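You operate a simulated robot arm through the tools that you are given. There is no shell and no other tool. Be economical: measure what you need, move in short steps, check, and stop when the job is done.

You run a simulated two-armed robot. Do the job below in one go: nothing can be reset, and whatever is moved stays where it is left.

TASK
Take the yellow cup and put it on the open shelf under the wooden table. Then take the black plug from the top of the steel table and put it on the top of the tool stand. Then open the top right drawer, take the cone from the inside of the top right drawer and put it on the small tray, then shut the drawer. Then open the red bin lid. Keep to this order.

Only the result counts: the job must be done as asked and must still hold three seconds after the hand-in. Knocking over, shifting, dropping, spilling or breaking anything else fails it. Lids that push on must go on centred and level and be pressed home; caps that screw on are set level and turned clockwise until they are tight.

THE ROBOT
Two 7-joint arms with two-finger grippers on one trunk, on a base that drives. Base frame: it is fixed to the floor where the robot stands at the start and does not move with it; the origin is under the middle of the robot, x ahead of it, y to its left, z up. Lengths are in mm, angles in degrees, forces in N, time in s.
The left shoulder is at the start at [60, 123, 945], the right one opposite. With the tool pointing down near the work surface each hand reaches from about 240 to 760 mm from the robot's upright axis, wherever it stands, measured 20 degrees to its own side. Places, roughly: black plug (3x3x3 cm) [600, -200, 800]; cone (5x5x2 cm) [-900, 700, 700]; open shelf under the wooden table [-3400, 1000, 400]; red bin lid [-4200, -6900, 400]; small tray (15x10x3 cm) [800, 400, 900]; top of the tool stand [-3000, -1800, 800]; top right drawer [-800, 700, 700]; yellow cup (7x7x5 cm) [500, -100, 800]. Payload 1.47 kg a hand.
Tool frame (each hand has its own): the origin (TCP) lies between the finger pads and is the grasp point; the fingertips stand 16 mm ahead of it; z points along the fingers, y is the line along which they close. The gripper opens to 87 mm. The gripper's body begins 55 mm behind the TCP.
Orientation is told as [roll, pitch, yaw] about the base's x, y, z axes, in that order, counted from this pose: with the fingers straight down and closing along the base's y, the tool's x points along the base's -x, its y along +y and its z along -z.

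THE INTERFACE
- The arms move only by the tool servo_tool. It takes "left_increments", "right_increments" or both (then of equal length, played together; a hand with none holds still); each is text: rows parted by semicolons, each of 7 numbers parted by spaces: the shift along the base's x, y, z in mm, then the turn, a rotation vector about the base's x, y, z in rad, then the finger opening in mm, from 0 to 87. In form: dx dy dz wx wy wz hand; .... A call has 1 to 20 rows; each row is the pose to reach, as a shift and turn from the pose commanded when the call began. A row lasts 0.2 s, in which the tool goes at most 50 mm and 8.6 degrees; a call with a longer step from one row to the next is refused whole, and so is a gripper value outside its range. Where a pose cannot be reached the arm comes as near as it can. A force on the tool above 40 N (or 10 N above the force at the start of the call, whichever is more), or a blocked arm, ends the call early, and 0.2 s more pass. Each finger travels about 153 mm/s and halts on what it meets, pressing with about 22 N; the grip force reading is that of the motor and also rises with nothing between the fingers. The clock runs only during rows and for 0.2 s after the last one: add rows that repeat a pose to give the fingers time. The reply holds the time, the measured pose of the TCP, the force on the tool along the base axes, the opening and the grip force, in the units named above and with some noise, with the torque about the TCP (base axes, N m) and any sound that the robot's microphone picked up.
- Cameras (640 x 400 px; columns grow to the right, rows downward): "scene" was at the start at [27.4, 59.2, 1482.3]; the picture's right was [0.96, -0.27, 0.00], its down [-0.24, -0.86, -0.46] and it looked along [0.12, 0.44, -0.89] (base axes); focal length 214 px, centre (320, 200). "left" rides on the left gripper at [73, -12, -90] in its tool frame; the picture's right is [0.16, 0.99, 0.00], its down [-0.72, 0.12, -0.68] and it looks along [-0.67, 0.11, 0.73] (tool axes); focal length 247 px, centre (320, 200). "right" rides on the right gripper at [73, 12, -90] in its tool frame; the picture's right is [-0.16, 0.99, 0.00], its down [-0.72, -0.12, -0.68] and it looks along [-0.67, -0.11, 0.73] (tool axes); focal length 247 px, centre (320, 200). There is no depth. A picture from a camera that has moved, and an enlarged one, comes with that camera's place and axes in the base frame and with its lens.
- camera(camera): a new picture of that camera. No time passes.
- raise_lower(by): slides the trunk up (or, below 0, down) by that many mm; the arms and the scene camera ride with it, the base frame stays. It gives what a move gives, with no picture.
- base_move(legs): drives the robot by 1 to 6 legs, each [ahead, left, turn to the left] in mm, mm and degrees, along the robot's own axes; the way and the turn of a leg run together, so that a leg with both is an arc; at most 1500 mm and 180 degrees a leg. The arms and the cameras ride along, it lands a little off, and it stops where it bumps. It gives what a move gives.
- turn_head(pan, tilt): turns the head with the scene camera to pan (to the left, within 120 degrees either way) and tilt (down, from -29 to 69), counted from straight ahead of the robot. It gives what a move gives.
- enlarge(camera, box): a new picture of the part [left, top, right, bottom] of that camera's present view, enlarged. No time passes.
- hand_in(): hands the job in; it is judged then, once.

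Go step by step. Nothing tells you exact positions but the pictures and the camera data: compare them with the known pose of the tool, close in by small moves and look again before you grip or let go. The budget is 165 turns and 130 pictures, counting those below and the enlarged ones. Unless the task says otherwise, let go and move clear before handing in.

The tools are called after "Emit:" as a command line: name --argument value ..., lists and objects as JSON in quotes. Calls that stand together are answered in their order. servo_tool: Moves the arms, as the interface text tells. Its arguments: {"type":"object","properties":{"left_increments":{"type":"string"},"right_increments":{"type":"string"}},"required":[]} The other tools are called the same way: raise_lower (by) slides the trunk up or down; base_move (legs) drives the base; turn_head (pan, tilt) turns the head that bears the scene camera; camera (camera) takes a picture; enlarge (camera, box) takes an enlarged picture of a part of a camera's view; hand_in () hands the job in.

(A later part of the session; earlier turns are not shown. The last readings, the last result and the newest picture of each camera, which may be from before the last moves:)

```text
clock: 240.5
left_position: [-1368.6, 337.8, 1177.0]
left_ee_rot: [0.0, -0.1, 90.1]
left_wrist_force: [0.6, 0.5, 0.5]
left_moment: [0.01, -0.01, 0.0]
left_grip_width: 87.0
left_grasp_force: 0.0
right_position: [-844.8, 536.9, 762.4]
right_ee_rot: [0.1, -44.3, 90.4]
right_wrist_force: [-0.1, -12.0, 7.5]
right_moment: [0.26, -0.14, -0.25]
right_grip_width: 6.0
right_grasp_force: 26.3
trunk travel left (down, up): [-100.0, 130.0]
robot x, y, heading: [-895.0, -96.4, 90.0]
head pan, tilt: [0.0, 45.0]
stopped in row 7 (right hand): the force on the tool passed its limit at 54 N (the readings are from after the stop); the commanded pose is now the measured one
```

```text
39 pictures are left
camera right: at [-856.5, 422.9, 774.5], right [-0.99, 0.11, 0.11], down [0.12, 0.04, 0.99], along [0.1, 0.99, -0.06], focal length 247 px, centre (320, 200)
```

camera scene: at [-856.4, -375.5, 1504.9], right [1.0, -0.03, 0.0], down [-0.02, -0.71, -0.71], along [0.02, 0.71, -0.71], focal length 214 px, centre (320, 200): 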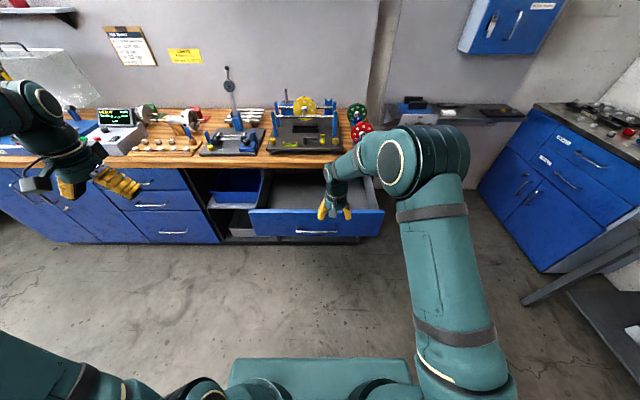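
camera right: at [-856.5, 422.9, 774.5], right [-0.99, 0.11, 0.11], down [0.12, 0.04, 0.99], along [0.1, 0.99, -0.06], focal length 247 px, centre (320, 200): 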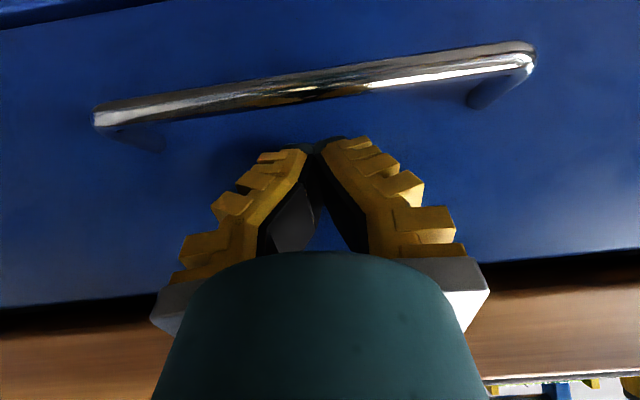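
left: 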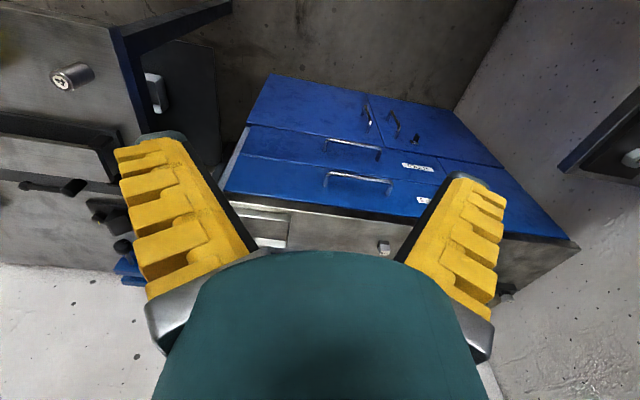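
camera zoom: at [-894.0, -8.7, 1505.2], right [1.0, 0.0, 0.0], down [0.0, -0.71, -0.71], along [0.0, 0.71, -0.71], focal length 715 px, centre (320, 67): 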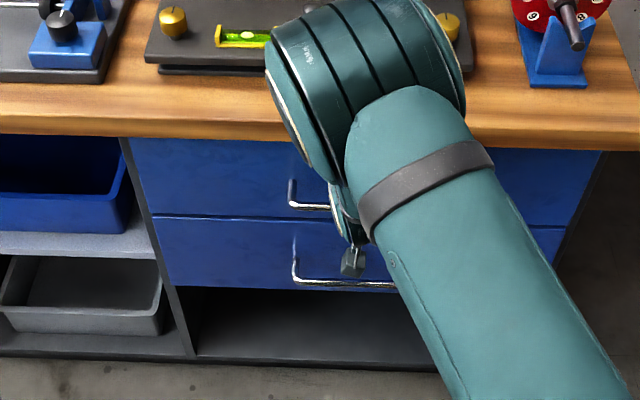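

The drawer hit its stop and looks flush with the lower one. I back off and check.

Emit:
servo_tool --right_increments "0 -20 3 0 0 0 0; 0 -50 10 0 0 0 0; 0 -70 40 0 0 0 0"

Emit:
base_move --legs '[[-450, 0, 0]]'

Emit:
servo_tool --right_increments "0 0 30 -0.13 0 0 0; 0 0 60 -0.26 0 0 0; 0 0 90 -0.39 0 0 0; 0 0 120 -0.52 0 0 0; 0 0 140 -0.65 0 0 0; 0 0 150 -0.785 0 0 0; 0 0 150 -0.785 0 0 0"

Emit:
enlarge --camera "scene" --box '[200, 110, 440, 270]'

```text
clock: 241.3
left_position: [-1368.1, 339.4, 1176.0]
left_ee_rot: [0.0, -0.1, 90.1]
left_wrist_force: [-0.1, 0.9, 0.4]
left_moment: [0.03, 0.03, -0.04]
left_grip_width: 86.9
left_grasp_force: 0.0
right_position: [-844.7, 466.7, 803.7]
right_ee_rot: [0.1, -44.4, 90.2]
right_wrist_force: [0.7, -0.7, 0.2]
right_moment: [0.04, -0.01, 0.04]
right_grip_width: 0.0
right_grasp_force: 28.1
trunk travel left (down, up): [-100.0, 130.0]
robot x, y, heading: [-894.0, -94.9, 90.1]
head pan, tilt: [0.0, 45.0]
```

```text
clock: 244.0
left_position: [-1369.0, -117.2, 1176.7]
left_ee_rot: [0.1, 0.0, 90.5]
left_wrist_force: [-0.1, 0.4, 0.1]
left_moment: [0.02, 0.0, -0.02]
left_grip_width: 87.2
left_grasp_force: 0.0
right_position: [-846.1, 13.9, 802.7]
right_ee_rot: [0.0, -44.4, 90.7]
right_wrist_force: [0.3, -0.5, 0.5]
right_moment: [0.0, 0.01, 0.03]
right_grip_width: 0.0
right_grasp_force: 28.0
trunk travel left (down, up): [-100.0, 130.0]
robot x, y, heading: [-893.4, -550.0, 90.4]
head pan, tilt: [0.0, 45.0]
```

```text
clock: 245.6
left_position: [-1368.8, -115.6, 1176.4]
left_ee_rot: [-0.1, -0.1, 90.5]
left_wrist_force: [0.6, 0.0, -0.6]
left_moment: [-0.05, -0.02, 0.01]
left_grip_width: 87.2
left_grasp_force: 0.0
right_position: [-846.8, 13.7, 951.7]
right_ee_rot: [0.5, 0.7, 90.4]
right_wrist_force: [-0.3, 0.7, 0.5]
right_moment: [-0.01, -0.01, 0.02]
right_grip_width: 0.0
right_grasp_force: 27.7
trunk travel left (down, up): [-100.0, 130.0]
robot x, y, heading: [-894.2, -548.3, 90.4]
head pan, tilt: [0.0, 45.0]
```

```text
2.50 times, centred on (320, 190) of scene
camera zoom: at [-892.7, -459.9, 1504.9], right [1.0, 0.01, 0.0], down [0.01, -0.71, -0.71], along [-0.01, 0.71, -0.71], focal length 536 px, centre (320, 225)
```

zoom: 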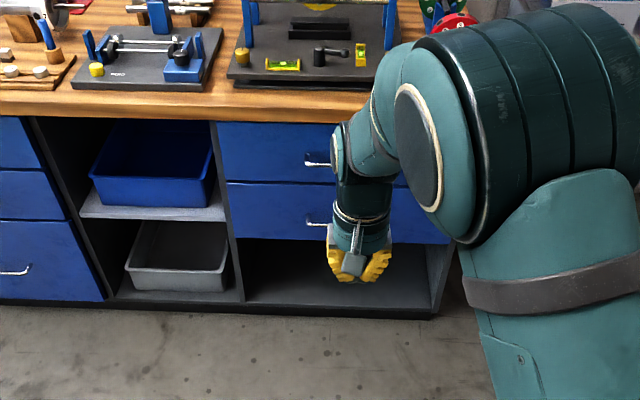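

The drawer is shut. Now the red bin: I turn round and cross to a clear corridor at x≈-4050, then look.

Emit:
base_move --legs '[[0, 0, 179], [0, -1450, 0], [0, -1450, 0], [0, -250, 0]]'

Emit:
turn_head --pan 0 --tilt 20

Emit:
camera --camera "scene"

```text
clock: 280.6
left_position: [-3536.2, -1078.2, 1175.7]
left_ee_rot: [0.0, 0.1, -87.4]
left_wrist_force: [-0.1, 0.3, -0.1]
left_moment: [0.03, 0.0, 0.0]
left_grip_width: 87.0
left_grasp_force: 0.0
right_position: [-4052.8, -1228.4, 951.4]
right_ee_rot: [0.6, 0.6, -87.3]
right_wrist_force: [0.6, 0.1, 0.2]
right_moment: [-0.01, -0.04, 0.0]
right_grip_width: 0.0
right_grasp_force: 27.6
trunk travel left (down, up): [-100.0, 130.0]
robot x, y, heading: [-4028.9, -663.6, -87.3]
head pan, tilt: [0.0, 45.0]
```

```text
clock: 281.5
left_position: [-3535.9, -1077.2, 1175.6]
left_ee_rot: [0.0, 0.1, -87.3]
left_wrist_force: [-0.5, 0.0, 0.5]
left_moment: [0.0, 0.04, 0.01]
left_grip_width: 87.1
left_grasp_force: 0.1
right_position: [-4051.6, -1229.5, 951.8]
right_ee_rot: [0.6, 0.5, -87.3]
right_wrist_force: [-0.3, -0.1, 0.4]
right_moment: [0.04, 0.05, 0.02]
right_grip_width: 0.0
right_grasp_force: 28.3
trunk travel left (down, up): [-100.0, 130.0]
robot x, y, heading: [-4026.5, -669.8, -87.4]
head pan, tilt: [0.0, 20.0]
```

```text
37 pictures are left
camera scene: at [-4023.9, -769.8, 1543.5], right [-1.0, -0.05, 0.0], down [-0.02, 0.34, -0.94], along [0.04, -0.94, -0.34], focal length 214 px, centre (320, 200)
```

scene: 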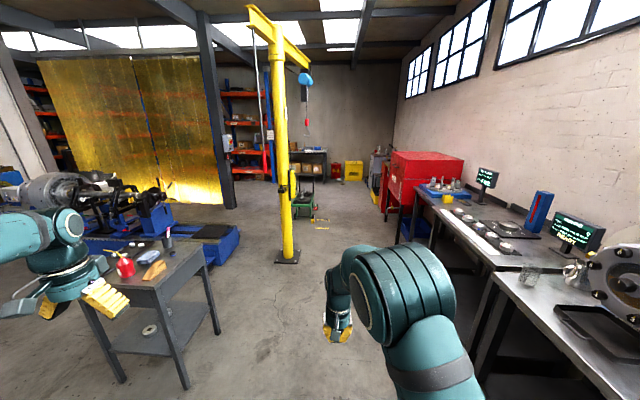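

Emit:
enlarge --camera "scene" --box '[270, 110, 430, 260]'

```text
2.67 times, centred on (350, 185) of scene
camera zoom: at [-4023.9, -769.8, 1543.5], right [-1.0, -0.05, 0.0], down [-0.02, 0.34, -0.94], along [0.04, -0.94, -0.34], focal length 572 px, centre (240, 240)
```

zoom: 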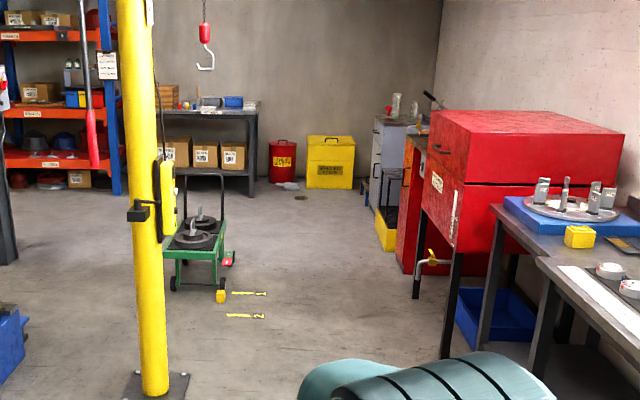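

The red bin stands by the back wall near [-4220,-6930]. I drive down the corridor at x≈-4350 in two stages.

Emit:
base_move --legs '[[0, 0, -2.7], [0, -322, 0], [1450, 0, 0], [1200, 0, 0]]'

Emit:
camera --camera "scene"

```text
clock: 297.9
left_position: [-3824.2, -3771.6, 1176.3]
left_ee_rot: [0.0, 0.0, -89.8]
left_wrist_force: [-0.2, -0.5, 0.8]
left_moment: [0.04, 0.03, -0.03]
left_grip_width: 86.7
left_grasp_force: 0.1
right_position: [-4347.2, -3897.9, 951.8]
right_ee_rot: [0.6, 0.5, -89.9]
right_wrist_force: [0.7, -0.2, 0.1]
right_moment: [0.02, 0.02, 0.0]
right_grip_width: 0.0
right_grasp_force: 28.0
trunk travel left (down, up): [-100.0, 130.0]
robot x, y, heading: [-4298.3, -3335.9, -90.1]
head pan, tilt: [0.0, 20.0]
```

```text
35 pictures are left
camera scene: at [-4297.2, -3441.0, 1543.5], right [-1.0, 0.0, 0.0], down [0.0, 0.34, -0.94], along [0.0, -0.94, -0.34], focal length 214 px, centre (320, 200)
```

scene: 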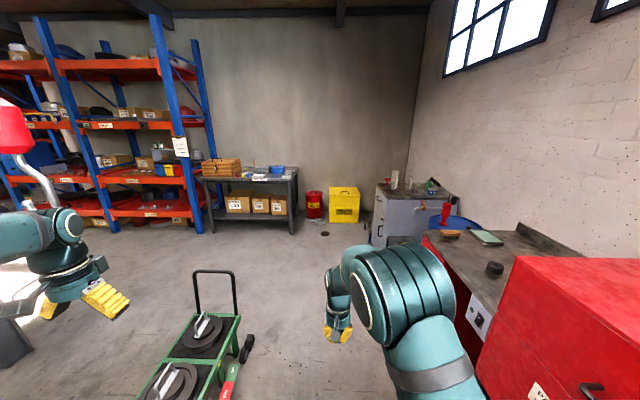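

Emit:
base_move --legs '[[100, -60, 0], [1450, 0, 0], [750, 0, 0]]'

Emit:
turn_head --pan 0 --tilt 35

Emit:
camera --camera "scene"

Emit:
enlarge --camera "scene" --box '[260, 130, 420, 230]'

```text
clock: 309.6
left_position: [-3869.3, -6070.8, 1176.1]
left_ee_rot: [0.1, 0.0, -89.6]
left_wrist_force: [0.1, 1.1, 0.0]
left_moment: [0.0, 0.02, 0.03]
left_grip_width: 87.0
left_grasp_force: 0.1
right_position: [-4389.7, -6201.0, 952.8]
right_ee_rot: [0.6, 0.7, -89.5]
right_wrist_force: [-0.1, -0.1, 0.3]
right_moment: [0.02, -0.01, -0.03]
right_grip_width: 0.0
right_grasp_force: 28.3
trunk travel left (down, up): [-100.0, 130.0]
robot x, y, heading: [-4344.7, -5636.2, -89.7]
head pan, tilt: [0.0, 20.0]
```

```text
clock: 310.4
left_position: [-3869.0, -6069.8, 1177.1]
left_ee_rot: [0.0, 0.1, -89.5]
left_wrist_force: [-0.2, -0.5, 0.1]
left_moment: [0.01, 0.0, -0.02]
left_grip_width: 86.8
left_grasp_force: 0.0
right_position: [-4389.9, -6201.6, 952.1]
right_ee_rot: [0.6, 0.6, -89.5]
right_wrist_force: [0.8, 0.0, 0.2]
right_moment: [0.04, 0.0, 0.0]
right_grip_width: 0.1
right_grasp_force: 27.9
trunk travel left (down, up): [-100.0, 130.0]
robot x, y, heading: [-4346.9, -5640.7, -89.8]
head pan, tilt: [0.0, 35.0]
```

```text
34 pictures are left
camera scene: at [-4343.9, -5737.6, 1519.8], right [-1.0, -0.01, 0.0], down [0.0, 0.57, -0.82], along [0.01, -0.82, -0.57], focal length 214 px, centre (320, 200)
```

scene: 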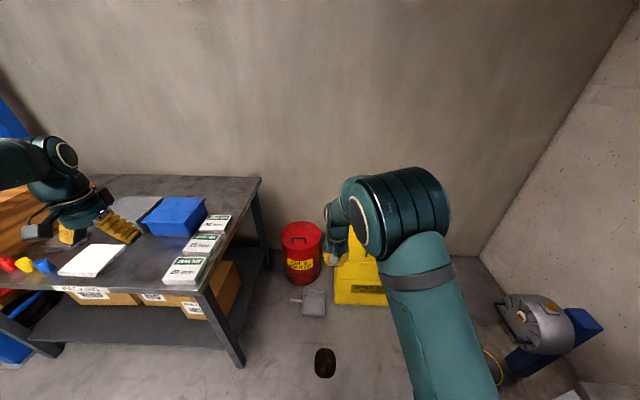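

```text
4.00 times, centred on (340, 180) of scene
camera zoom: at [-4343.9, -5737.6, 1519.8], right [-1.0, -0.01, 0.0], down [0.0, 0.57, -0.82], along [0.01, -0.82, -0.57], focal length 858 px, centre (240, 280)
```

zoom: 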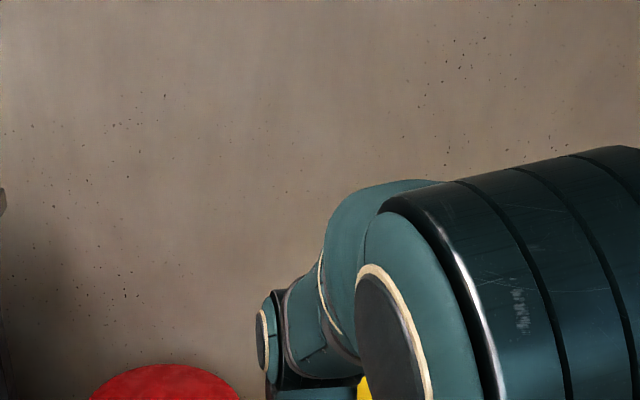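

Emit:
enlarge --camera "scene" --box '[255, 205, 385, 325]'

```text
3.33 times, centred on (320, 265) of scene
camera zoom: at [-4343.9, -5737.6, 1519.8], right [-1.0, -0.01, 0.0], down [0.0, 0.57, -0.82], along [0.01, -0.82, -0.57], focal length 715 px, centre (320, -17)
```

zoom: 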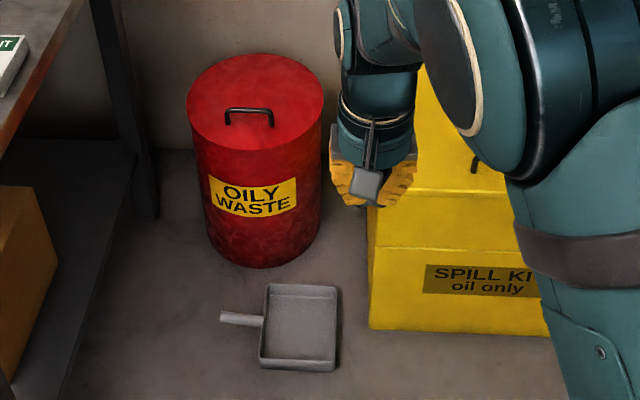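

The bin has a lid with a bar handle near its front (bar about [-4178,-6816,440]); a dustpan lies on the floor before it, so the base must stay back. The left arm suits the bar; I move the right hand aside and bring the left hand inward, turned 90°.

Emit:
servo_tool --left_increments "-25 0 0 0 0 -0.14 87; -50 0 0 0 0 -0.28 87; -75 0 0 0 0 -0.42 87; -100 0 0 0 0 -0.56 87; -125 0 0 0 0 -0.7 87; -150 0 0 0 0 -0.84 87; -175 0 0 0 0 -0.98 87; -200 0 0 0 0 -1.12 87; -225 0 0 0 0 -1.26 87; -250 0 0 0 0 -1.4 87; -275 0 0 0 0 -1.5 87; -290 0 0 0 0 -1.57 87" --right_increments "-15 0 0 0 0 0 0; -30 0 0 0 0 0 0; -45 0 0 0 0 0 0; -60 0 0 0 0 0 0; -75 0 0 0 0 0 0; -90 0 0 0 0 0 0; -105 0 0 0 0 0 0; -120 0 0 0 0 0 0; -135 0 0 0 0 0 0; -150 0 0 0 0 0 0; -165 0 0 0 0 0 0; -180 0 0 0 0 0 0"

Emit:
camera --camera "scene"

```text
clock: 313.0
left_position: [-4160.9, -6071.1, 1178.3]
left_ee_rot: [-0.1, 0.0, -179.7]
left_wrist_force: [-0.7, -0.3, 0.0]
left_moment: [0.02, -0.01, -0.01]
left_grip_width: 87.1
left_grasp_force: 0.1
right_position: [-4570.1, -6201.2, 952.1]
right_ee_rot: [0.6, 0.7, -89.5]
right_wrist_force: [-0.2, 0.3, 0.9]
right_moment: [-0.04, 0.02, 0.0]
right_grip_width: 0.0
right_grasp_force: 28.6
trunk travel left (down, up): [-100.0, 130.0]
robot x, y, heading: [-4346.1, -5637.5, -89.3]
head pan, tilt: [0.0, 35.0]
```

```text
31 pictures are left
camera scene: at [-4344.4, -5737.8, 1519.7], right [-1.0, -0.01, 0.0], down [0.0, 0.57, -0.82], along [0.01, -0.82, -0.57], focal length 214 px, centre (320, 200)
```

scene: 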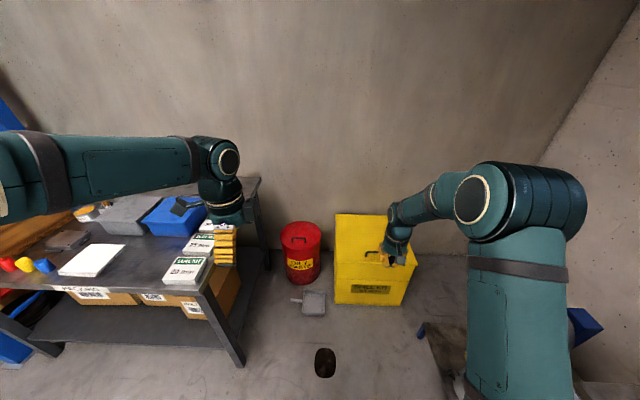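

Emit:
raise_lower --by -100

Emit:
servo_tool --left_increments "0 -17 -45 0 0 0 87; 0 -34 -90 0 0 0 87; 0 -51 -135 0 0 0 87; 0 -68 -180 0 0 0 87; 0 -85 -225 0 0 0 87; 0 -102 -270 0 0 0 87; 0 -119 -315 0 0 0 87; 0 -136 -360 0 0 0 87; 0 -153 -405 0 0 0 87; 0 -170 -450 0 0 0 87; 0 -170 -450 0 0 0 87"

Emit:
camera --camera "scene"

```text
clock: 314.4
left_position: [-4160.5, -6070.5, 1078.0]
left_ee_rot: [-0.1, 0.1, -179.5]
left_wrist_force: [-1.0, 0.0, 0.4]
left_moment: [0.01, 0.0, -0.02]
left_grip_width: 86.9
left_grasp_force: 0.0
right_position: [-4571.4, -6200.7, 851.1]
right_ee_rot: [0.5, 0.6, -89.5]
right_wrist_force: [0.3, -0.2, 0.7]
right_moment: [0.01, -0.01, -0.03]
right_grip_width: 0.2
right_grasp_force: 28.2
trunk travel left (down, up): [0.0, 230.0]
robot x, y, heading: [-4342.9, -5639.2, -89.4]
head pan, tilt: [0.0, 35.0]
```

```text
clock: 316.8
left_position: [-4157.9, -6242.7, 625.2]
left_ee_rot: [0.1, 0.0, -179.5]
left_wrist_force: [0.2, -0.3, -0.2]
left_moment: [0.01, -0.02, 0.01]
left_grip_width: 87.0
left_grasp_force: 0.0
right_position: [-4570.5, -6200.8, 850.6]
right_ee_rot: [0.6, 0.6, -89.5]
right_wrist_force: [-0.4, 0.4, 1.0]
right_moment: [0.01, 0.03, -0.01]
right_grip_width: 0.0
right_grasp_force: 28.1
trunk travel left (down, up): [0.0, 230.0]
robot x, y, heading: [-4347.2, -5639.3, -89.7]
head pan, tilt: [0.0, 35.0]
```

```text
30 pictures are left
camera scene: at [-4343.9, -5737.5, 1419.8], right [-1.0, -0.01, 0.0], down [0.0, 0.57, -0.82], along [0.01, -0.82, -0.57], focal length 214 px, centre (320, 200)
```

scene: 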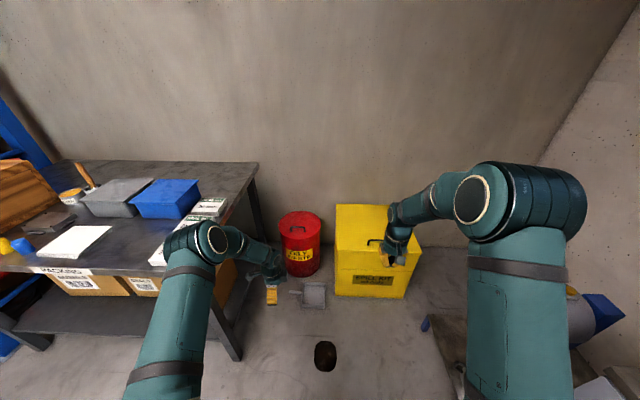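

Emit:
servo_tool --left_increments "0 -20 -35 0 0 0 87; 0 -40 -70 0 0 0 87; 0 -60 -105 0 0 0 87; 0 -60 -105 0 0 0 87"

Emit:
camera --camera "scene"

```text
clock: 317.8
left_position: [-4162.4, -6302.8, 518.7]
left_ee_rot: [0.0, 0.0, -179.5]
left_wrist_force: [-1.1, 0.1, -0.4]
left_moment: [0.02, 0.02, -0.01]
left_grip_width: 87.1
left_grasp_force: 0.0
right_position: [-4569.9, -6199.8, 852.0]
right_ee_rot: [0.6, 0.6, -89.5]
right_wrist_force: [-0.1, -0.3, -0.5]
right_moment: [-0.01, 0.05, 0.01]
right_grip_width: 0.0
right_grasp_force: 28.0
trunk travel left (down, up): [0.0, 230.0]
robot x, y, heading: [-4343.0, -5638.3, -89.4]
head pan, tilt: [0.0, 35.0]
```

```text
29 pictures are left
camera scene: at [-4343.8, -5737.6, 1419.7], right [-1.0, -0.01, 0.0], down [0.0, 0.57, -0.82], along [0.01, -0.82, -0.57], focal length 214 px, centre (320, 200)
```

scene: 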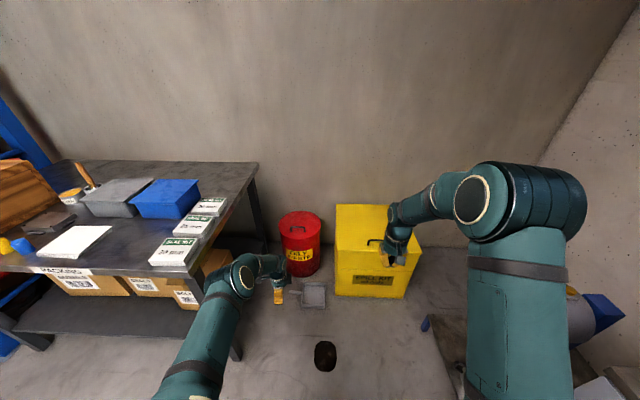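

The elbow is now clear of the packing table. I drive forward, leaving the dustpan clear, and look down at the handle.

Emit:
base_move --legs '[[470, 0, 0]]'

Emit:
camera --camera "left"

Emit:
turn_head --pan 0 --tilt 50

Emit:
camera --camera "scene"

```text
clock: 320.6
left_position: [-4150.9, -6773.8, 519.5]
left_ee_rot: [0.1, 0.0, -179.0]
left_wrist_force: [0.9, -0.4, 0.0]
left_moment: [0.0, 0.01, 0.0]
left_grip_width: 87.1
left_grasp_force: 0.0
right_position: [-4559.4, -6677.0, 851.7]
right_ee_rot: [0.6, 0.7, -89.0]
right_wrist_force: [-0.3, -0.2, 0.0]
right_moment: [0.01, 0.0, 0.03]
right_grip_width: 0.2
right_grasp_force: 28.0
trunk travel left (down, up): [0.0, 230.0]
robot x, y, heading: [-4340.1, -6110.0, -88.7]
head pan, tilt: [0.0, 35.0]
```

```text
28 pictures are left
camera left: at [-4077.7, -6761.4, 607.1], right [0.18, -0.98, 0.0], down [-0.72, -0.13, 0.68], along [-0.67, -0.12, -0.73], focal length 247 px, centre (320, 200)
```

left: 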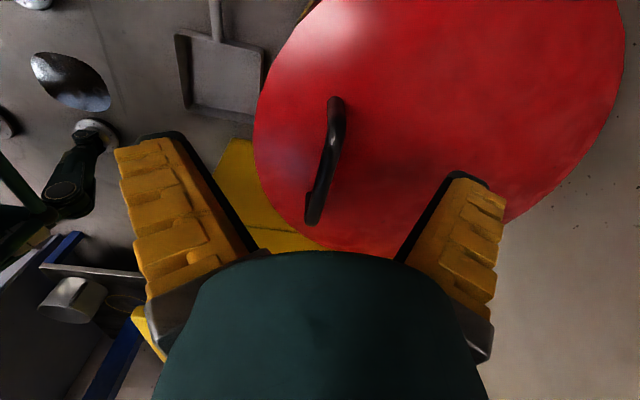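

```text
clock: 321.4
left_position: [-4152.0, -6773.9, 518.4]
left_ee_rot: [0.0, -0.1, -179.0]
left_wrist_force: [-0.4, -0.5, -0.2]
left_moment: [-0.02, -0.02, -0.01]
left_grip_width: 87.0
left_grasp_force: 0.0
right_position: [-4559.5, -6675.9, 852.1]
right_ee_rot: [0.6, 0.6, -89.1]
right_wrist_force: [-0.3, 0.7, 0.3]
right_moment: [0.0, 0.02, 0.02]
right_grip_width: 0.0
right_grasp_force: 28.0
trunk travel left (down, up): [0.0, 230.0]
robot x, y, heading: [-4340.0, -6112.8, -89.0]
head pan, tilt: [0.0, 50.0]
```

```text
27 pictures are left
camera scene: at [-4337.4, -6200.1, 1398.0], right [-1.0, -0.02, 0.0], down [-0.01, 0.77, -0.64], along [0.01, -0.64, -0.77], focal length 214 px, centre (320, 200)
```

scene: 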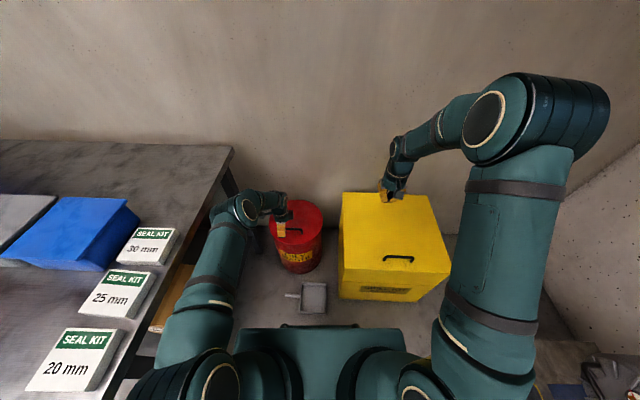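

Emit:
servo_tool --left_increments "-18 -6 0 0 0 0 87; -36 -11 -15 0 0 0 87; -36 -11 -40 0 0 0 60; -36 -11 -40 0 0 0 60"

Emit:
camera --camera "left"

```text
clock: 322.4
left_position: [-4183.4, -6787.3, 480.8]
left_ee_rot: [0.1, 0.0, -179.1]
left_wrist_force: [0.3, 0.1, -0.1]
left_moment: [0.03, 0.0, -0.04]
left_grip_width: 64.6
left_grasp_force: 3.5
right_position: [-4559.3, -6675.7, 851.0]
right_ee_rot: [0.6, 0.6, -89.0]
right_wrist_force: [0.5, -0.5, 0.7]
right_moment: [-0.02, 0.03, 0.02]
right_grip_width: 0.0
right_grasp_force: 28.1
trunk travel left (down, up): [0.0, 230.0]
robot x, y, heading: [-4341.6, -6109.9, -89.0]
head pan, tilt: [0.0, 50.0]
```

```text
26 pictures are left
camera left: at [-4112.2, -6773.6, 568.2], right [0.18, -0.98, 0.0], down [-0.72, -0.13, 0.68], along [-0.67, -0.12, -0.73], focal length 247 px, centre (320, 200)
```

left: 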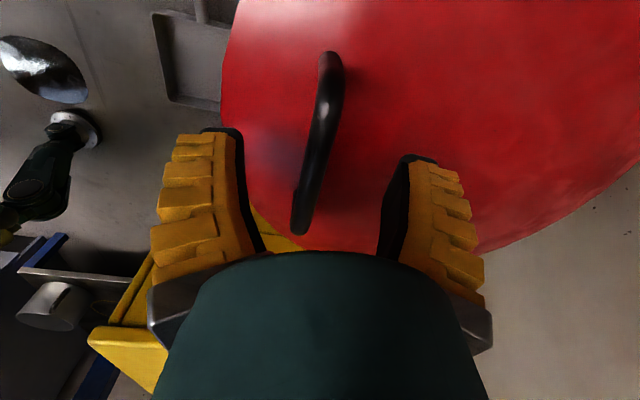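

Emit:
servo_tool --left_increments "-5 0 -15 0 0 0 60; -5 0 -30 0 0 0 60; -5 0 -40 0 0 0 60; -5 0 -40 0 0 0 60"

Emit:
camera --camera "left"

```text
clock: 323.4
left_position: [-4194.7, -6771.2, 446.3]
left_ee_rot: [0.0, 0.0, -179.0]
left_wrist_force: [0.1, 0.4, -0.1]
left_moment: [0.0, 0.0, 0.03]
left_grip_width: 64.6
left_grasp_force: 3.3
left hand out of reach, approached as far as the arm can: row 1, 2, 3, 4
right_position: [-4558.1, -6675.1, 851.4]
right_ee_rot: [0.6, 0.6, -89.0]
right_wrist_force: [-0.5, -0.7, 0.1]
right_moment: [-0.01, 0.01, -0.02]
right_grip_width: 0.2
right_grasp_force: 28.1
trunk travel left (down, up): [0.0, 230.0]
robot x, y, heading: [-4338.6, -6112.9, -89.0]
head pan, tilt: [0.0, 50.0]
```

```text
25 pictures are left
camera left: at [-4122.3, -6757.9, 534.9], right [0.18, -0.98, 0.0], down [-0.72, -0.13, 0.68], along [-0.67, -0.12, -0.73], focal length 247 px, centre (320, 200)
```

left: 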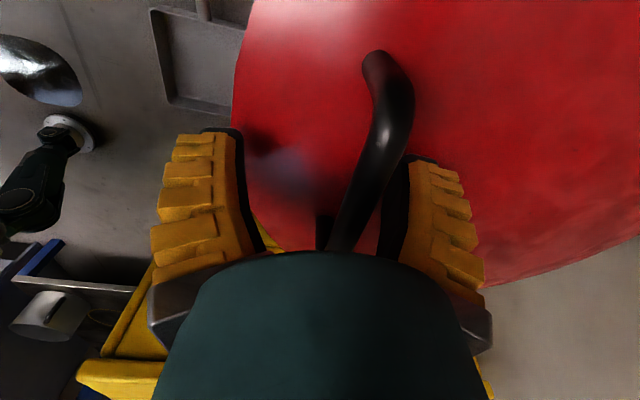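

Emit:
base_move --legs '[[22, 0, 0]]'

Emit:
camera --camera "left"

```text
clock: 324.1
left_position: [-4195.0, -6792.7, 447.4]
left_ee_rot: [0.1, 0.1, -178.9]
left_wrist_force: [0.0, 1.8, 5.9]
left_moment: [-0.22, 0.05, -0.01]
left_grip_width: 65.1
left_grasp_force: 2.7
right_position: [-4559.1, -6696.8, 852.5]
right_ee_rot: [0.6, 0.6, -89.0]
right_wrist_force: [0.2, 0.0, -0.1]
right_moment: [-0.02, -0.02, 0.01]
right_grip_width: 0.0
right_grasp_force: 28.0
trunk travel left (down, up): [0.0, 230.0]
robot x, y, heading: [-4342.0, -6130.4, -89.1]
head pan, tilt: [0.0, 50.0]
```

```text
24 pictures are left
camera left: at [-4121.9, -6779.5, 535.4], right [0.18, -0.98, 0.0], down [-0.72, -0.13, 0.68], along [-0.67, -0.12, -0.73], focal length 247 px, centre (320, 200)
```

left: 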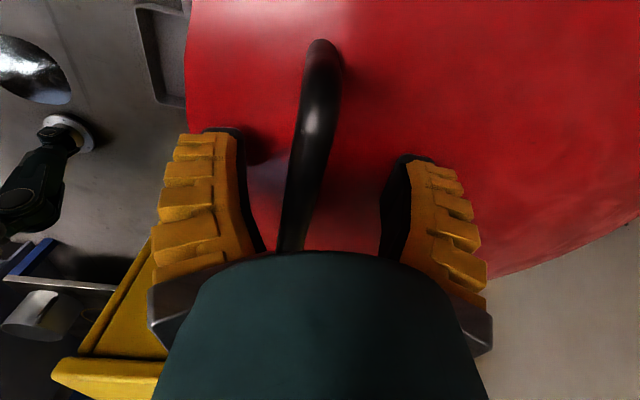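

Emit:
servo_tool --left_increments "0 4 4 0 0 0 60; 0 6 8 0 0 0 45; 0 6 8 0 0 0 25; 0 6 8 0 0 0 0; 0 6 8 0 0 0 0; 0 6 8 0 0 0 0"

Emit:
camera --camera "left"

```text
clock: 325.6
left_position: [-4194.2, -6786.4, 455.3]
left_ee_rot: [-0.1, 0.0, -178.9]
left_wrist_force: [0.0, 4.8, -0.2]
left_moment: [-0.08, -0.04, -0.06]
left_grip_width: 0.2
left_grasp_force: 22.0
right_position: [-4558.9, -6697.9, 850.8]
right_ee_rot: [0.6, 0.7, -89.1]
right_wrist_force: [-0.1, -0.7, 0.7]
right_moment: [0.0, 0.01, -0.02]
right_grip_width: 0.0
right_grasp_force: 28.0
trunk travel left (down, up): [0.0, 230.0]
robot x, y, heading: [-4339.4, -6133.8, -88.9]
head pan, tilt: [0.0, 50.0]
```

```text
23 pictures are left
camera left: at [-4122.0, -6773.0, 543.0], right [0.18, -0.98, 0.0], down [-0.72, -0.13, 0.68], along [-0.67, -0.12, -0.73], focal length 247 px, centre (320, 200)
```

left: 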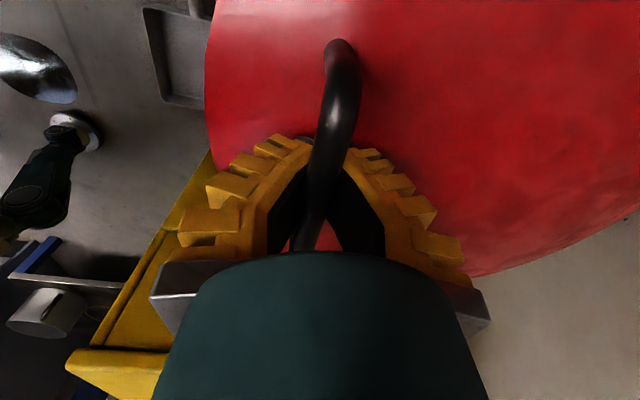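

The bar is caught between the fingers. I lift gently along an arc about a rear hinge.

Emit:
servo_tool --left_increments "0 -1 12 0 0 0 0; 0 -4 26 0 0 0 0; 0 -9 44 0 0 0 0; 0 -9 44 0 0 0 0"

Emit:
camera --camera "scene"

```text
clock: 326.6
left_position: [-4195.3, -6796.7, 498.3]
left_ee_rot: [0.1, 0.1, -179.0]
left_wrist_force: [1.9, -4.9, -2.1]
left_moment: [0.08, 0.0, -0.04]
left_grip_width: 0.0
left_grasp_force: 22.0
right_position: [-4559.0, -6698.2, 851.3]
right_ee_rot: [0.6, 0.7, -88.9]
right_wrist_force: [-0.7, 0.0, -0.6]
right_moment: [0.05, 0.03, 0.0]
right_grip_width: 0.0
right_grasp_force: 27.8
trunk travel left (down, up): [0.0, 230.0]
robot x, y, heading: [-4339.3, -6129.2, -89.1]
head pan, tilt: [0.0, 50.0]
```

```text
22 pictures are left
camera scene: at [-4336.9, -6222.1, 1397.9], right [-1.0, -0.02, 0.0], down [-0.01, 0.77, -0.64], along [0.01, -0.64, -0.77], focal length 214 px, centre (320, 200)
```

scene: 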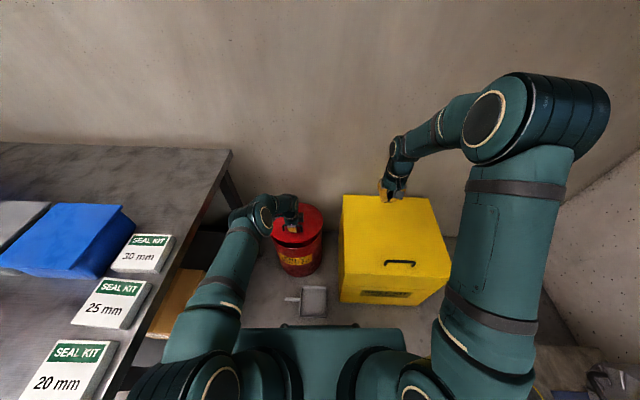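

Emit:
enlarge --camera "scene" --box '[240, 185, 360, 290]'

```text
3.81 times, centred on (300, 238) of scene
camera zoom: at [-4336.9, -6222.1, 1397.9], right [-1.0, -0.02, 0.0], down [-0.01, 0.77, -0.64], along [0.01, -0.64, -0.77], focal length 817 px, centre (396, 57)
```

zoom: 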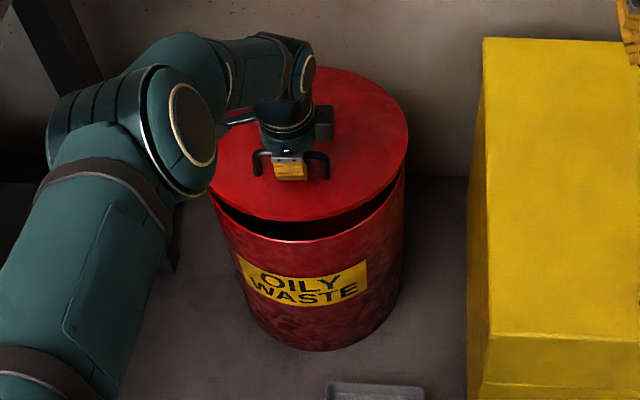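

The lid is hinged at the back and rising. I continue the arc.

Emit:
servo_tool --left_increments "0 -8 20 0 0 0 0; 0 -18 42 0 0 0 0; 0 -30 62 0 0 0 0; 0 -43 82 0 0 0 0; 0 -60 100 0 0 0 0; 0 -75 117 0 0 0 0; 0 -75 117 0 0 0 0"

Emit:
enlarge --camera "scene" --box '[220, 165, 360, 290]'

```text
clock: 327.2
left_position: [-4196.2, -6816.7, 536.7]
left_ee_rot: [0.8, -0.1, -179.2]
left_wrist_force: [-0.2, -23.4, -16.8]
left_moment: [0.38, 0.13, -0.24]
left_grip_width: 3.2
left_grasp_force: 21.9
right_position: [-4560.3, -6700.0, 849.2]
right_ee_rot: [0.5, 0.8, -89.1]
right_wrist_force: [-0.4, -0.1, -0.9]
right_moment: [0.02, 0.0, -0.03]
right_grip_width: 0.3
right_grasp_force: 27.9
trunk travel left (down, up): [0.0, 230.0]
robot x, y, heading: [-4338.6, -6132.1, -88.9]
head pan, tilt: [0.0, 50.0]
stopped in row 3 (left hand): the force on the tool passed its limit at 45 N (the readings are from after the stop); the commanded pose is now the measured one
```

```text
3.20 times, centred on (290, 228) of scene
camera zoom: at [-4336.8, -6225.4, 1397.6], right [-1.0, -0.02, 0.0], down [-0.01, 0.77, -0.64], along [0.01, -0.64, -0.77], focal length 686 px, centre (416, 112)
```

zoom: 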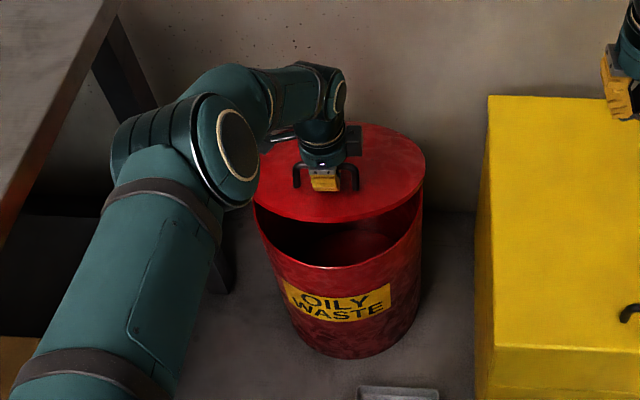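

Emit:
servo_tool --left_increments "0 -8 0 0 0 0 0; 0 -14 2 0 0 0 0; 0 -14 2 0 0 0 0"

```text
clock: 328.0
left_position: [-4197.1, -6827.7, 538.3]
left_ee_rot: [0.4, -0.1, -179.2]
left_wrist_force: [0.1, 1.3, 0.2]
left_moment: [0.01, 0.01, -0.03]
left_grip_width: 0.0
left_grasp_force: 21.3
right_position: [-4560.1, -6698.7, 851.5]
right_ee_rot: [0.5, 0.6, -89.1]
right_wrist_force: [0.5, -0.2, 0.4]
right_moment: [-0.02, 0.02, -0.01]
right_grip_width: 0.1
right_grasp_force: 28.0
trunk travel left (down, up): [0.0, 230.0]
robot x, y, heading: [-4339.9, -6131.0, -89.0]
head pan, tilt: [0.0, 50.0]
```

Force is gone there, so the hinge is nearer than assumed (about y≈-6960). I continue on the tighter arc.

Emit:
servo_tool --left_increments "0 -10 9 0 0 0 0; 0 -21 18 0 0 0 0; 0 -33 27 0 0 0 0; 0 -45 35 0 0 0 0; 0 -45 35 0 0 0 0"

Emit:
enlarge --camera "scene" --box '[220, 165, 360, 290]'

```text
clock: 329.2
left_position: [-4195.7, -6854.2, 575.0]
left_ee_rot: [0.4, -0.1, -179.2]
left_wrist_force: [3.7, -6.8, -7.5]
left_moment: [0.07, 0.08, -0.13]
left_grip_width: 0.1
left_grasp_force: 28.1
left hand out of reach, approached as far as the arm can: row 3, 4, 5
right_position: [-4558.2, -6699.1, 850.7]
right_ee_rot: [0.6, 0.7, -89.1]
right_wrist_force: [-0.1, 0.3, -0.5]
right_moment: [0.04, 0.01, 0.02]
right_grip_width: 0.1
right_grasp_force: 28.2
trunk travel left (down, up): [0.0, 230.0]
robot x, y, heading: [-4342.1, -6129.4, -89.1]
head pan, tilt: [0.0, 50.0]
```

```text
3.20 times, centred on (290, 228) of scene
camera zoom: at [-4336.8, -6223.3, 1397.8], right [-1.0, -0.02, 0.0], down [-0.01, 0.77, -0.64], along [0.01, -0.64, -0.77], focal length 686 px, centre (416, 112)
```

zoom: 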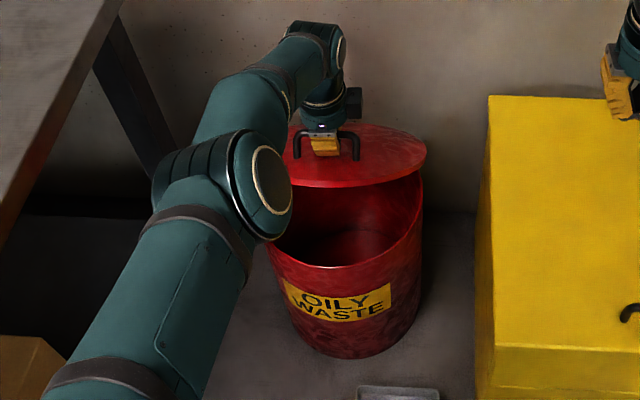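

The left arm is at its reach with the lid about 40° open. I keep it holding there and bring the right hand, tilted forward, in under the lid to push it the rest of the way.

Emit:
servo_tool --right_increments "0 25 0 -0.1 0 0 0; 0 50 0 -0.24 0 0 0; 15 75 0 -0.38 0 0 0; 35 100 -10 -0.52 0 0 0; 55 110 -30 -0.66 0 0 0; 75 110 -55 -0.8 0 0 0; 95 110 -80 -0.94 0 0 0; 115 110 -105 -1.08 0 0 0; 135 110 -135 -1.2 0 0 0; 155 110 -165 -1.3 0 0 0; 170 110 -195 -1.4 0 0 0; 170 110 -195 -1.4 0 0 0"

Emit:
camera --camera "scene"

```text
clock: 331.8
left_position: [-4196.2, -6854.0, 575.6]
left_ee_rot: [0.4, 0.0, -179.3]
left_wrist_force: [0.9, -6.6, -7.8]
left_moment: [0.07, 0.04, -0.12]
left_grip_width: 5.9
left_grasp_force: 28.6
right_position: [-4386.7, -6590.2, 655.8]
right_ee_rot: [-4.5, -79.6, -84.9]
right_wrist_force: [-0.3, 0.7, -1.7]
right_moment: [0.01, -0.01, -0.03]
right_grip_width: 0.0
right_grasp_force: 28.3
right hand out of reach, approached as far as the arm can: row 6, 7
trunk travel left (down, up): [0.0, 230.0]
robot x, y, heading: [-4338.4, -6131.5, -89.2]
head pan, tilt: [0.0, 50.0]
```

```text
18 pictures are left
camera scene: at [-4337.1, -6223.1, 1397.9], right [-1.0, -0.02, 0.0], down [-0.01, 0.77, -0.64], along [0.01, -0.64, -0.77], focal length 214 px, centre (320, 200)
```

scene: 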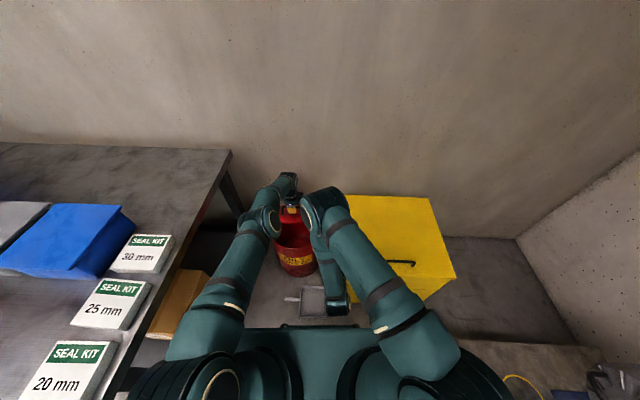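

Emit:
servo_tool --right_increments "12 -25 0 0 0 0 0; 28 -50 0 0 0 0 0; 44 -75 -10 0 0 0 0; 62 -100 -25 0 0 0 0; 80 -125 -40 0 0 0 0; 92 -140 -50 0 0 0 0; 92 -140 -50 0 0 0 0"

Emit:
camera --camera "right"

Emit:
camera --camera "scene"

```text
clock: 333.4
left_position: [-4195.5, -6854.1, 575.6]
left_ee_rot: [0.3, -0.1, -179.2]
left_wrist_force: [-1.6, -6.3, -7.8]
left_moment: [0.08, 0.05, -0.13]
left_grip_width: 6.0
left_grasp_force: 29.2
right_position: [-4295.4, -6729.8, 607.8]
right_ee_rot: [-4.6, -79.5, -84.8]
right_wrist_force: [-0.2, 0.4, 0.2]
right_moment: [-0.03, -0.01, -0.01]
right_grip_width: 0.0
right_grasp_force: 27.6
trunk travel left (down, up): [0.0, 230.0]
robot x, y, heading: [-4336.3, -6135.0, -89.1]
head pan, tilt: [0.0, 50.0]
```

```text
17 pictures are left
camera right: at [-4286.6, -6629.5, 553.2], right [0.99, -0.02, 0.14], down [-0.11, 0.54, 0.84], along [-0.09, -0.84, 0.53], focal length 247 px, centre (320, 200)
```

right: 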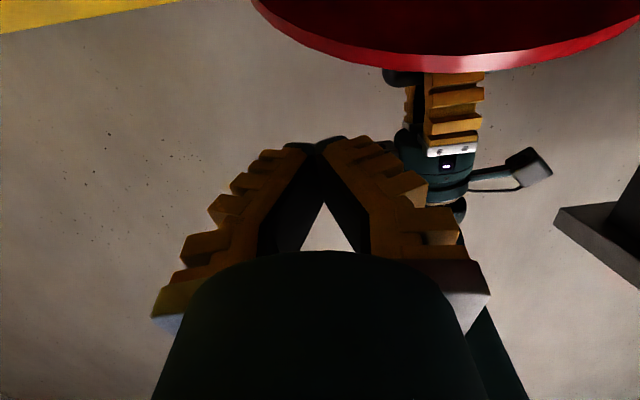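

```text
16 pictures are left
camera scene: at [-4337.2, -6223.1, 1397.9], right [-1.0, -0.02, 0.0], down [-0.01, 0.77, -0.64], along [0.01, -0.64, -0.77], focal length 214 px, centre (320, 200)
```

scene: 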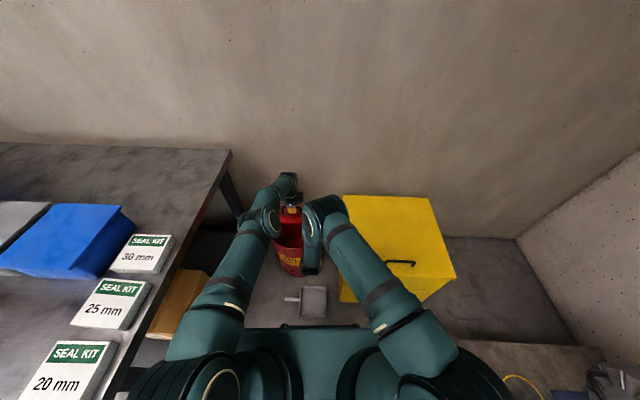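

The lid's lip is at z≈555–580; I lower the right hand below it, go in, then look.

Emit:
servo_tool --right_increments "0 5 -30 0 0 0 0; 0 5 -60 0 0 0 0; 3 5 -95 0 0 0 0; 3 -25 -95 0 0 0 0; 5 -55 -95 0 0 0 0; 5 -80 -95 0 0 0 0; 5 -100 -95 0 0 0 0; 5 -100 -95 0 0 0 0"

Emit:
camera --camera "right"

```text
clock: 335.2
left_position: [-4196.3, -6855.3, 576.6]
left_ee_rot: [0.6, -0.1, -179.1]
left_wrist_force: [-2.6, -16.4, -3.0]
left_moment: [0.17, -0.01, -0.15]
left_grip_width: 0.3
left_grasp_force: 29.3
right_position: [-4292.5, -6828.0, 507.8]
right_ee_rot: [-4.5, -79.2, -84.8]
right_wrist_force: [2.5, 11.2, -8.0]
right_moment: [-0.04, -0.12, -0.22]
right_grip_width: 0.3
right_grasp_force: 27.3
trunk travel left (down, up): [0.0, 230.0]
robot x, y, heading: [-4343.1, -6131.1, -89.1]
head pan, tilt: [0.0, 50.0]
```

```text
15 pictures are left
camera right: at [-4284.0, -6725.7, 453.8], right [0.99, -0.02, 0.14], down [-0.11, 0.53, 0.84], along [-0.09, -0.85, 0.52], focal length 247 px, centre (320, 200)
```

right: 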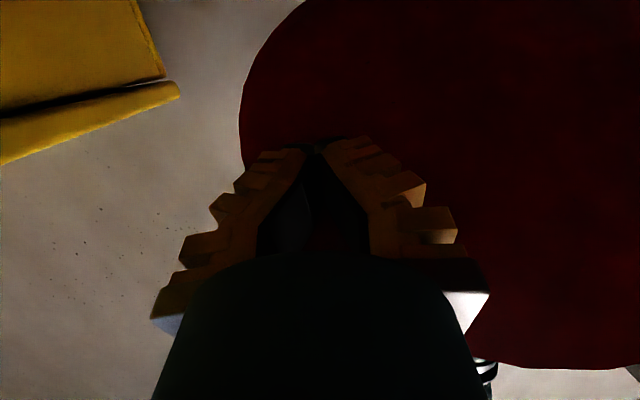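

The right fingers touch the lid's underside. Now the left hand opens and rises away while the right supports the lid.

Emit:
servo_tool --left_increments "0 0 0 0 0 0 30; 0 0 0 0 0 0 60; 0 0 0 0 0 0 87; 0 0 0 0 0 0 87; 0 0 30 0 0 0 87; 0 0 70 0 0 0 87; 0 10 115 0 0 0 87; 0 50 150 0 0 0 87; 0 90 180 0 0 0 87; 0 130 200 0 0 0 87" --right_increments "0 0 0 0 0 0 0; 0 0 0 0 0 0 0; 0 0 0 0 0 0 0; 0 0 0 0 0 0 0; 0 0 0 0 0 0 0; 0 0 0 0 0 0 0; 0 0 0 0 0 0 0; 0 0 0 0 0 0 0; 0 0 0 0 0 0 0; 0 0 0 0 0 0 0"

Emit:
enlarge --camera "scene" --box '[220, 145, 380, 290]'

```text
refused: row 8 steps farther than a row can; nothing moved
```

```text
2.76 times, centred on (300, 218) of scene
camera zoom: at [-4337.2, -6223.4, 1397.8], right [-1.0, -0.02, 0.0], down [-0.01, 0.77, -0.64], along [0.01, -0.64, -0.77], focal length 592 px, centre (375, 152)
```

zoom: 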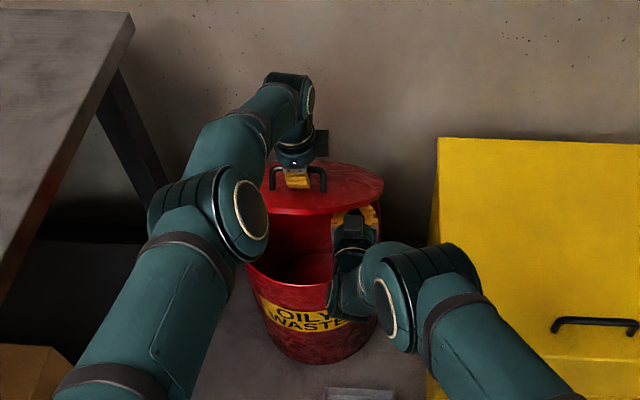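

Emit:
servo_tool --left_increments "0 0 0 0 0 0 30; 0 0 0 0 0 0 60; 0 0 0 0 0 0 87; 0 0 0 0 0 0 87; 0 0 30 0 0 0 87; 0 0 70 0 0 0 87; 0 10 105 0 0 0 87; 0 40 135 0 0 0 87; 0 70 160 0 0 0 87; 0 100 185 0 0 0 87"

Emit:
enlarge --camera "scene" --box '[220, 145, 380, 290]'

```text
clock: 337.4
left_position: [-4194.8, -6752.7, 762.3]
left_ee_rot: [0.5, -0.1, -179.0]
left_wrist_force: [-0.7, 0.0, 0.1]
left_moment: [0.01, 0.03, 0.01]
left_grip_width: 87.1
left_grasp_force: 0.0
right_position: [-4292.7, -6827.9, 511.8]
right_ee_rot: [-4.5, -79.6, -84.9]
right_wrist_force: [-1.0, 0.1, 0.5]
right_moment: [0.0, 0.0, -0.01]
right_grip_width: 0.0
right_grasp_force: 28.3
trunk travel left (down, up): [0.0, 230.0]
robot x, y, heading: [-4339.0, -6131.1, -89.3]
head pan, tilt: [0.0, 50.0]
```

```text
2.76 times, centred on (300, 218) of scene
camera zoom: at [-4337.2, -6221.6, 1398.0], right [-1.0, -0.02, 0.0], down [-0.01, 0.77, -0.64], along [0.01, -0.64, -0.77], focal length 592 px, centre (375, 152)
```

zoom: 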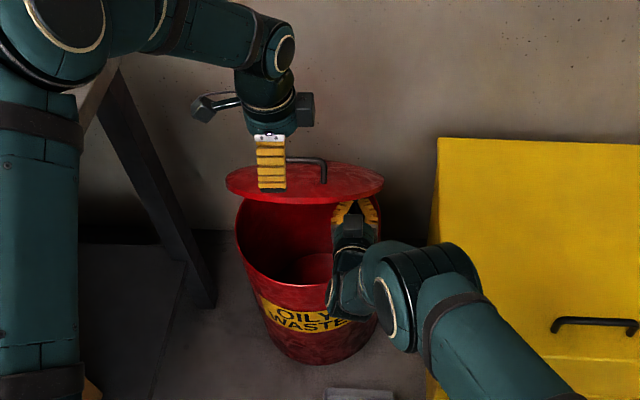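

The lid stays where it was left (friction), with no load on the right hand. I push it further up and back with the right hand.

Emit:
servo_tool --right_increments "3 -5 20 0 0 0 0; 6 -12 40 0 0 0 0; 10 -22 60 0 0 0 0; 12 -35 75 0 0 0 0; 14 -50 88 0 0 0 0; 15 -68 98 0 0 0 0; 15 -68 98 0 0 0 0"

Emit:
enlarge --camera "scene" --box '[220, 145, 380, 290]'

```text
clock: 339.0
left_position: [-4195.1, -6753.8, 760.0]
left_ee_rot: [0.5, -0.1, -179.3]
left_wrist_force: [-0.4, 0.1, -0.1]
left_moment: [-0.02, 0.0, 0.04]
left_grip_width: 87.1
left_grasp_force: 0.1
right_position: [-4277.8, -6895.7, 608.5]
right_ee_rot: [-4.5, -79.5, -85.1]
right_wrist_force: [0.4, -0.1, 0.3]
right_moment: [0.0, -0.02, -0.01]
right_grip_width: 0.0
right_grasp_force: 28.1
trunk travel left (down, up): [0.0, 230.0]
robot x, y, heading: [-4343.2, -6131.6, -89.0]
head pan, tilt: [0.0, 50.0]
```

```text
2.76 times, centred on (300, 218) of scene
camera zoom: at [-4337.2, -6222.0, 1398.0], right [-1.0, -0.02, 0.0], down [-0.01, 0.77, -0.64], along [0.01, -0.64, -0.77], focal length 592 px, centre (375, 152)
```

zoom: 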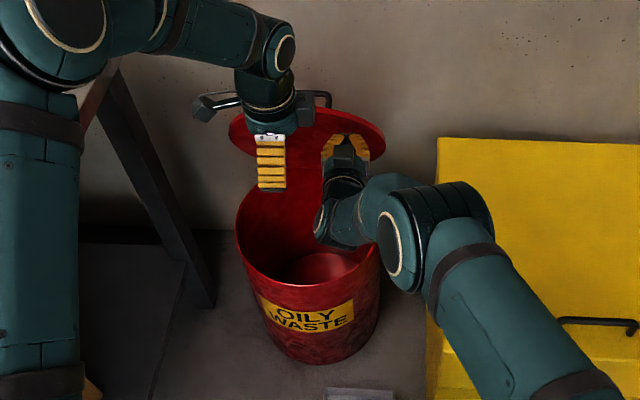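

Emit:
servo_tool --right_increments "0 -18 6 0 0 0 0; 0 -36 10 0 0 0 0; 0 -54 12 0 0 0 0; 0 -72 12 0 0 0 0; 0 -90 10 0 0 0 0; 0 -90 10 0 0 0 0"

Emit:
enlarge --camera "scene" --box '[220, 145, 380, 290]'

```text
clock: 340.4
left_position: [-4192.9, -6753.5, 760.8]
left_ee_rot: [0.5, -0.1, -179.1]
left_wrist_force: [-0.4, 0.0, 0.2]
left_moment: [0.02, 0.02, 0.01]
left_grip_width: 87.2
left_grasp_force: 0.1
right_position: [-4280.2, -6953.1, 625.6]
right_ee_rot: [-4.6, -79.3, -84.7]
right_wrist_force: [8.1, 11.7, -6.2]
right_moment: [-0.08, -0.03, -0.1]
right_grip_width: 0.2
right_grasp_force: 28.2
right hand out of reach, approached as far as the arm can: row 4, 5, 6
trunk travel left (down, up): [0.0, 230.0]
robot x, y, heading: [-4341.1, -6135.4, -89.1]
head pan, tilt: [0.0, 50.0]
```

```text
2.76 times, centred on (300, 218) of scene
camera zoom: at [-4336.4, -6221.8, 1397.9], right [-1.0, -0.02, 0.0], down [-0.01, 0.77, -0.64], along [0.01, -0.64, -0.77], focal length 592 px, centre (375, 152)
```

zoom: 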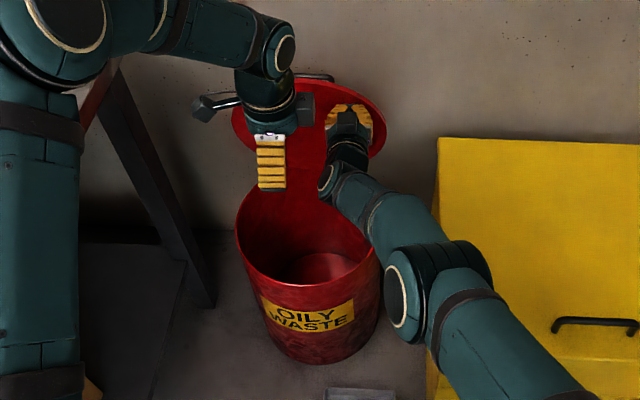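

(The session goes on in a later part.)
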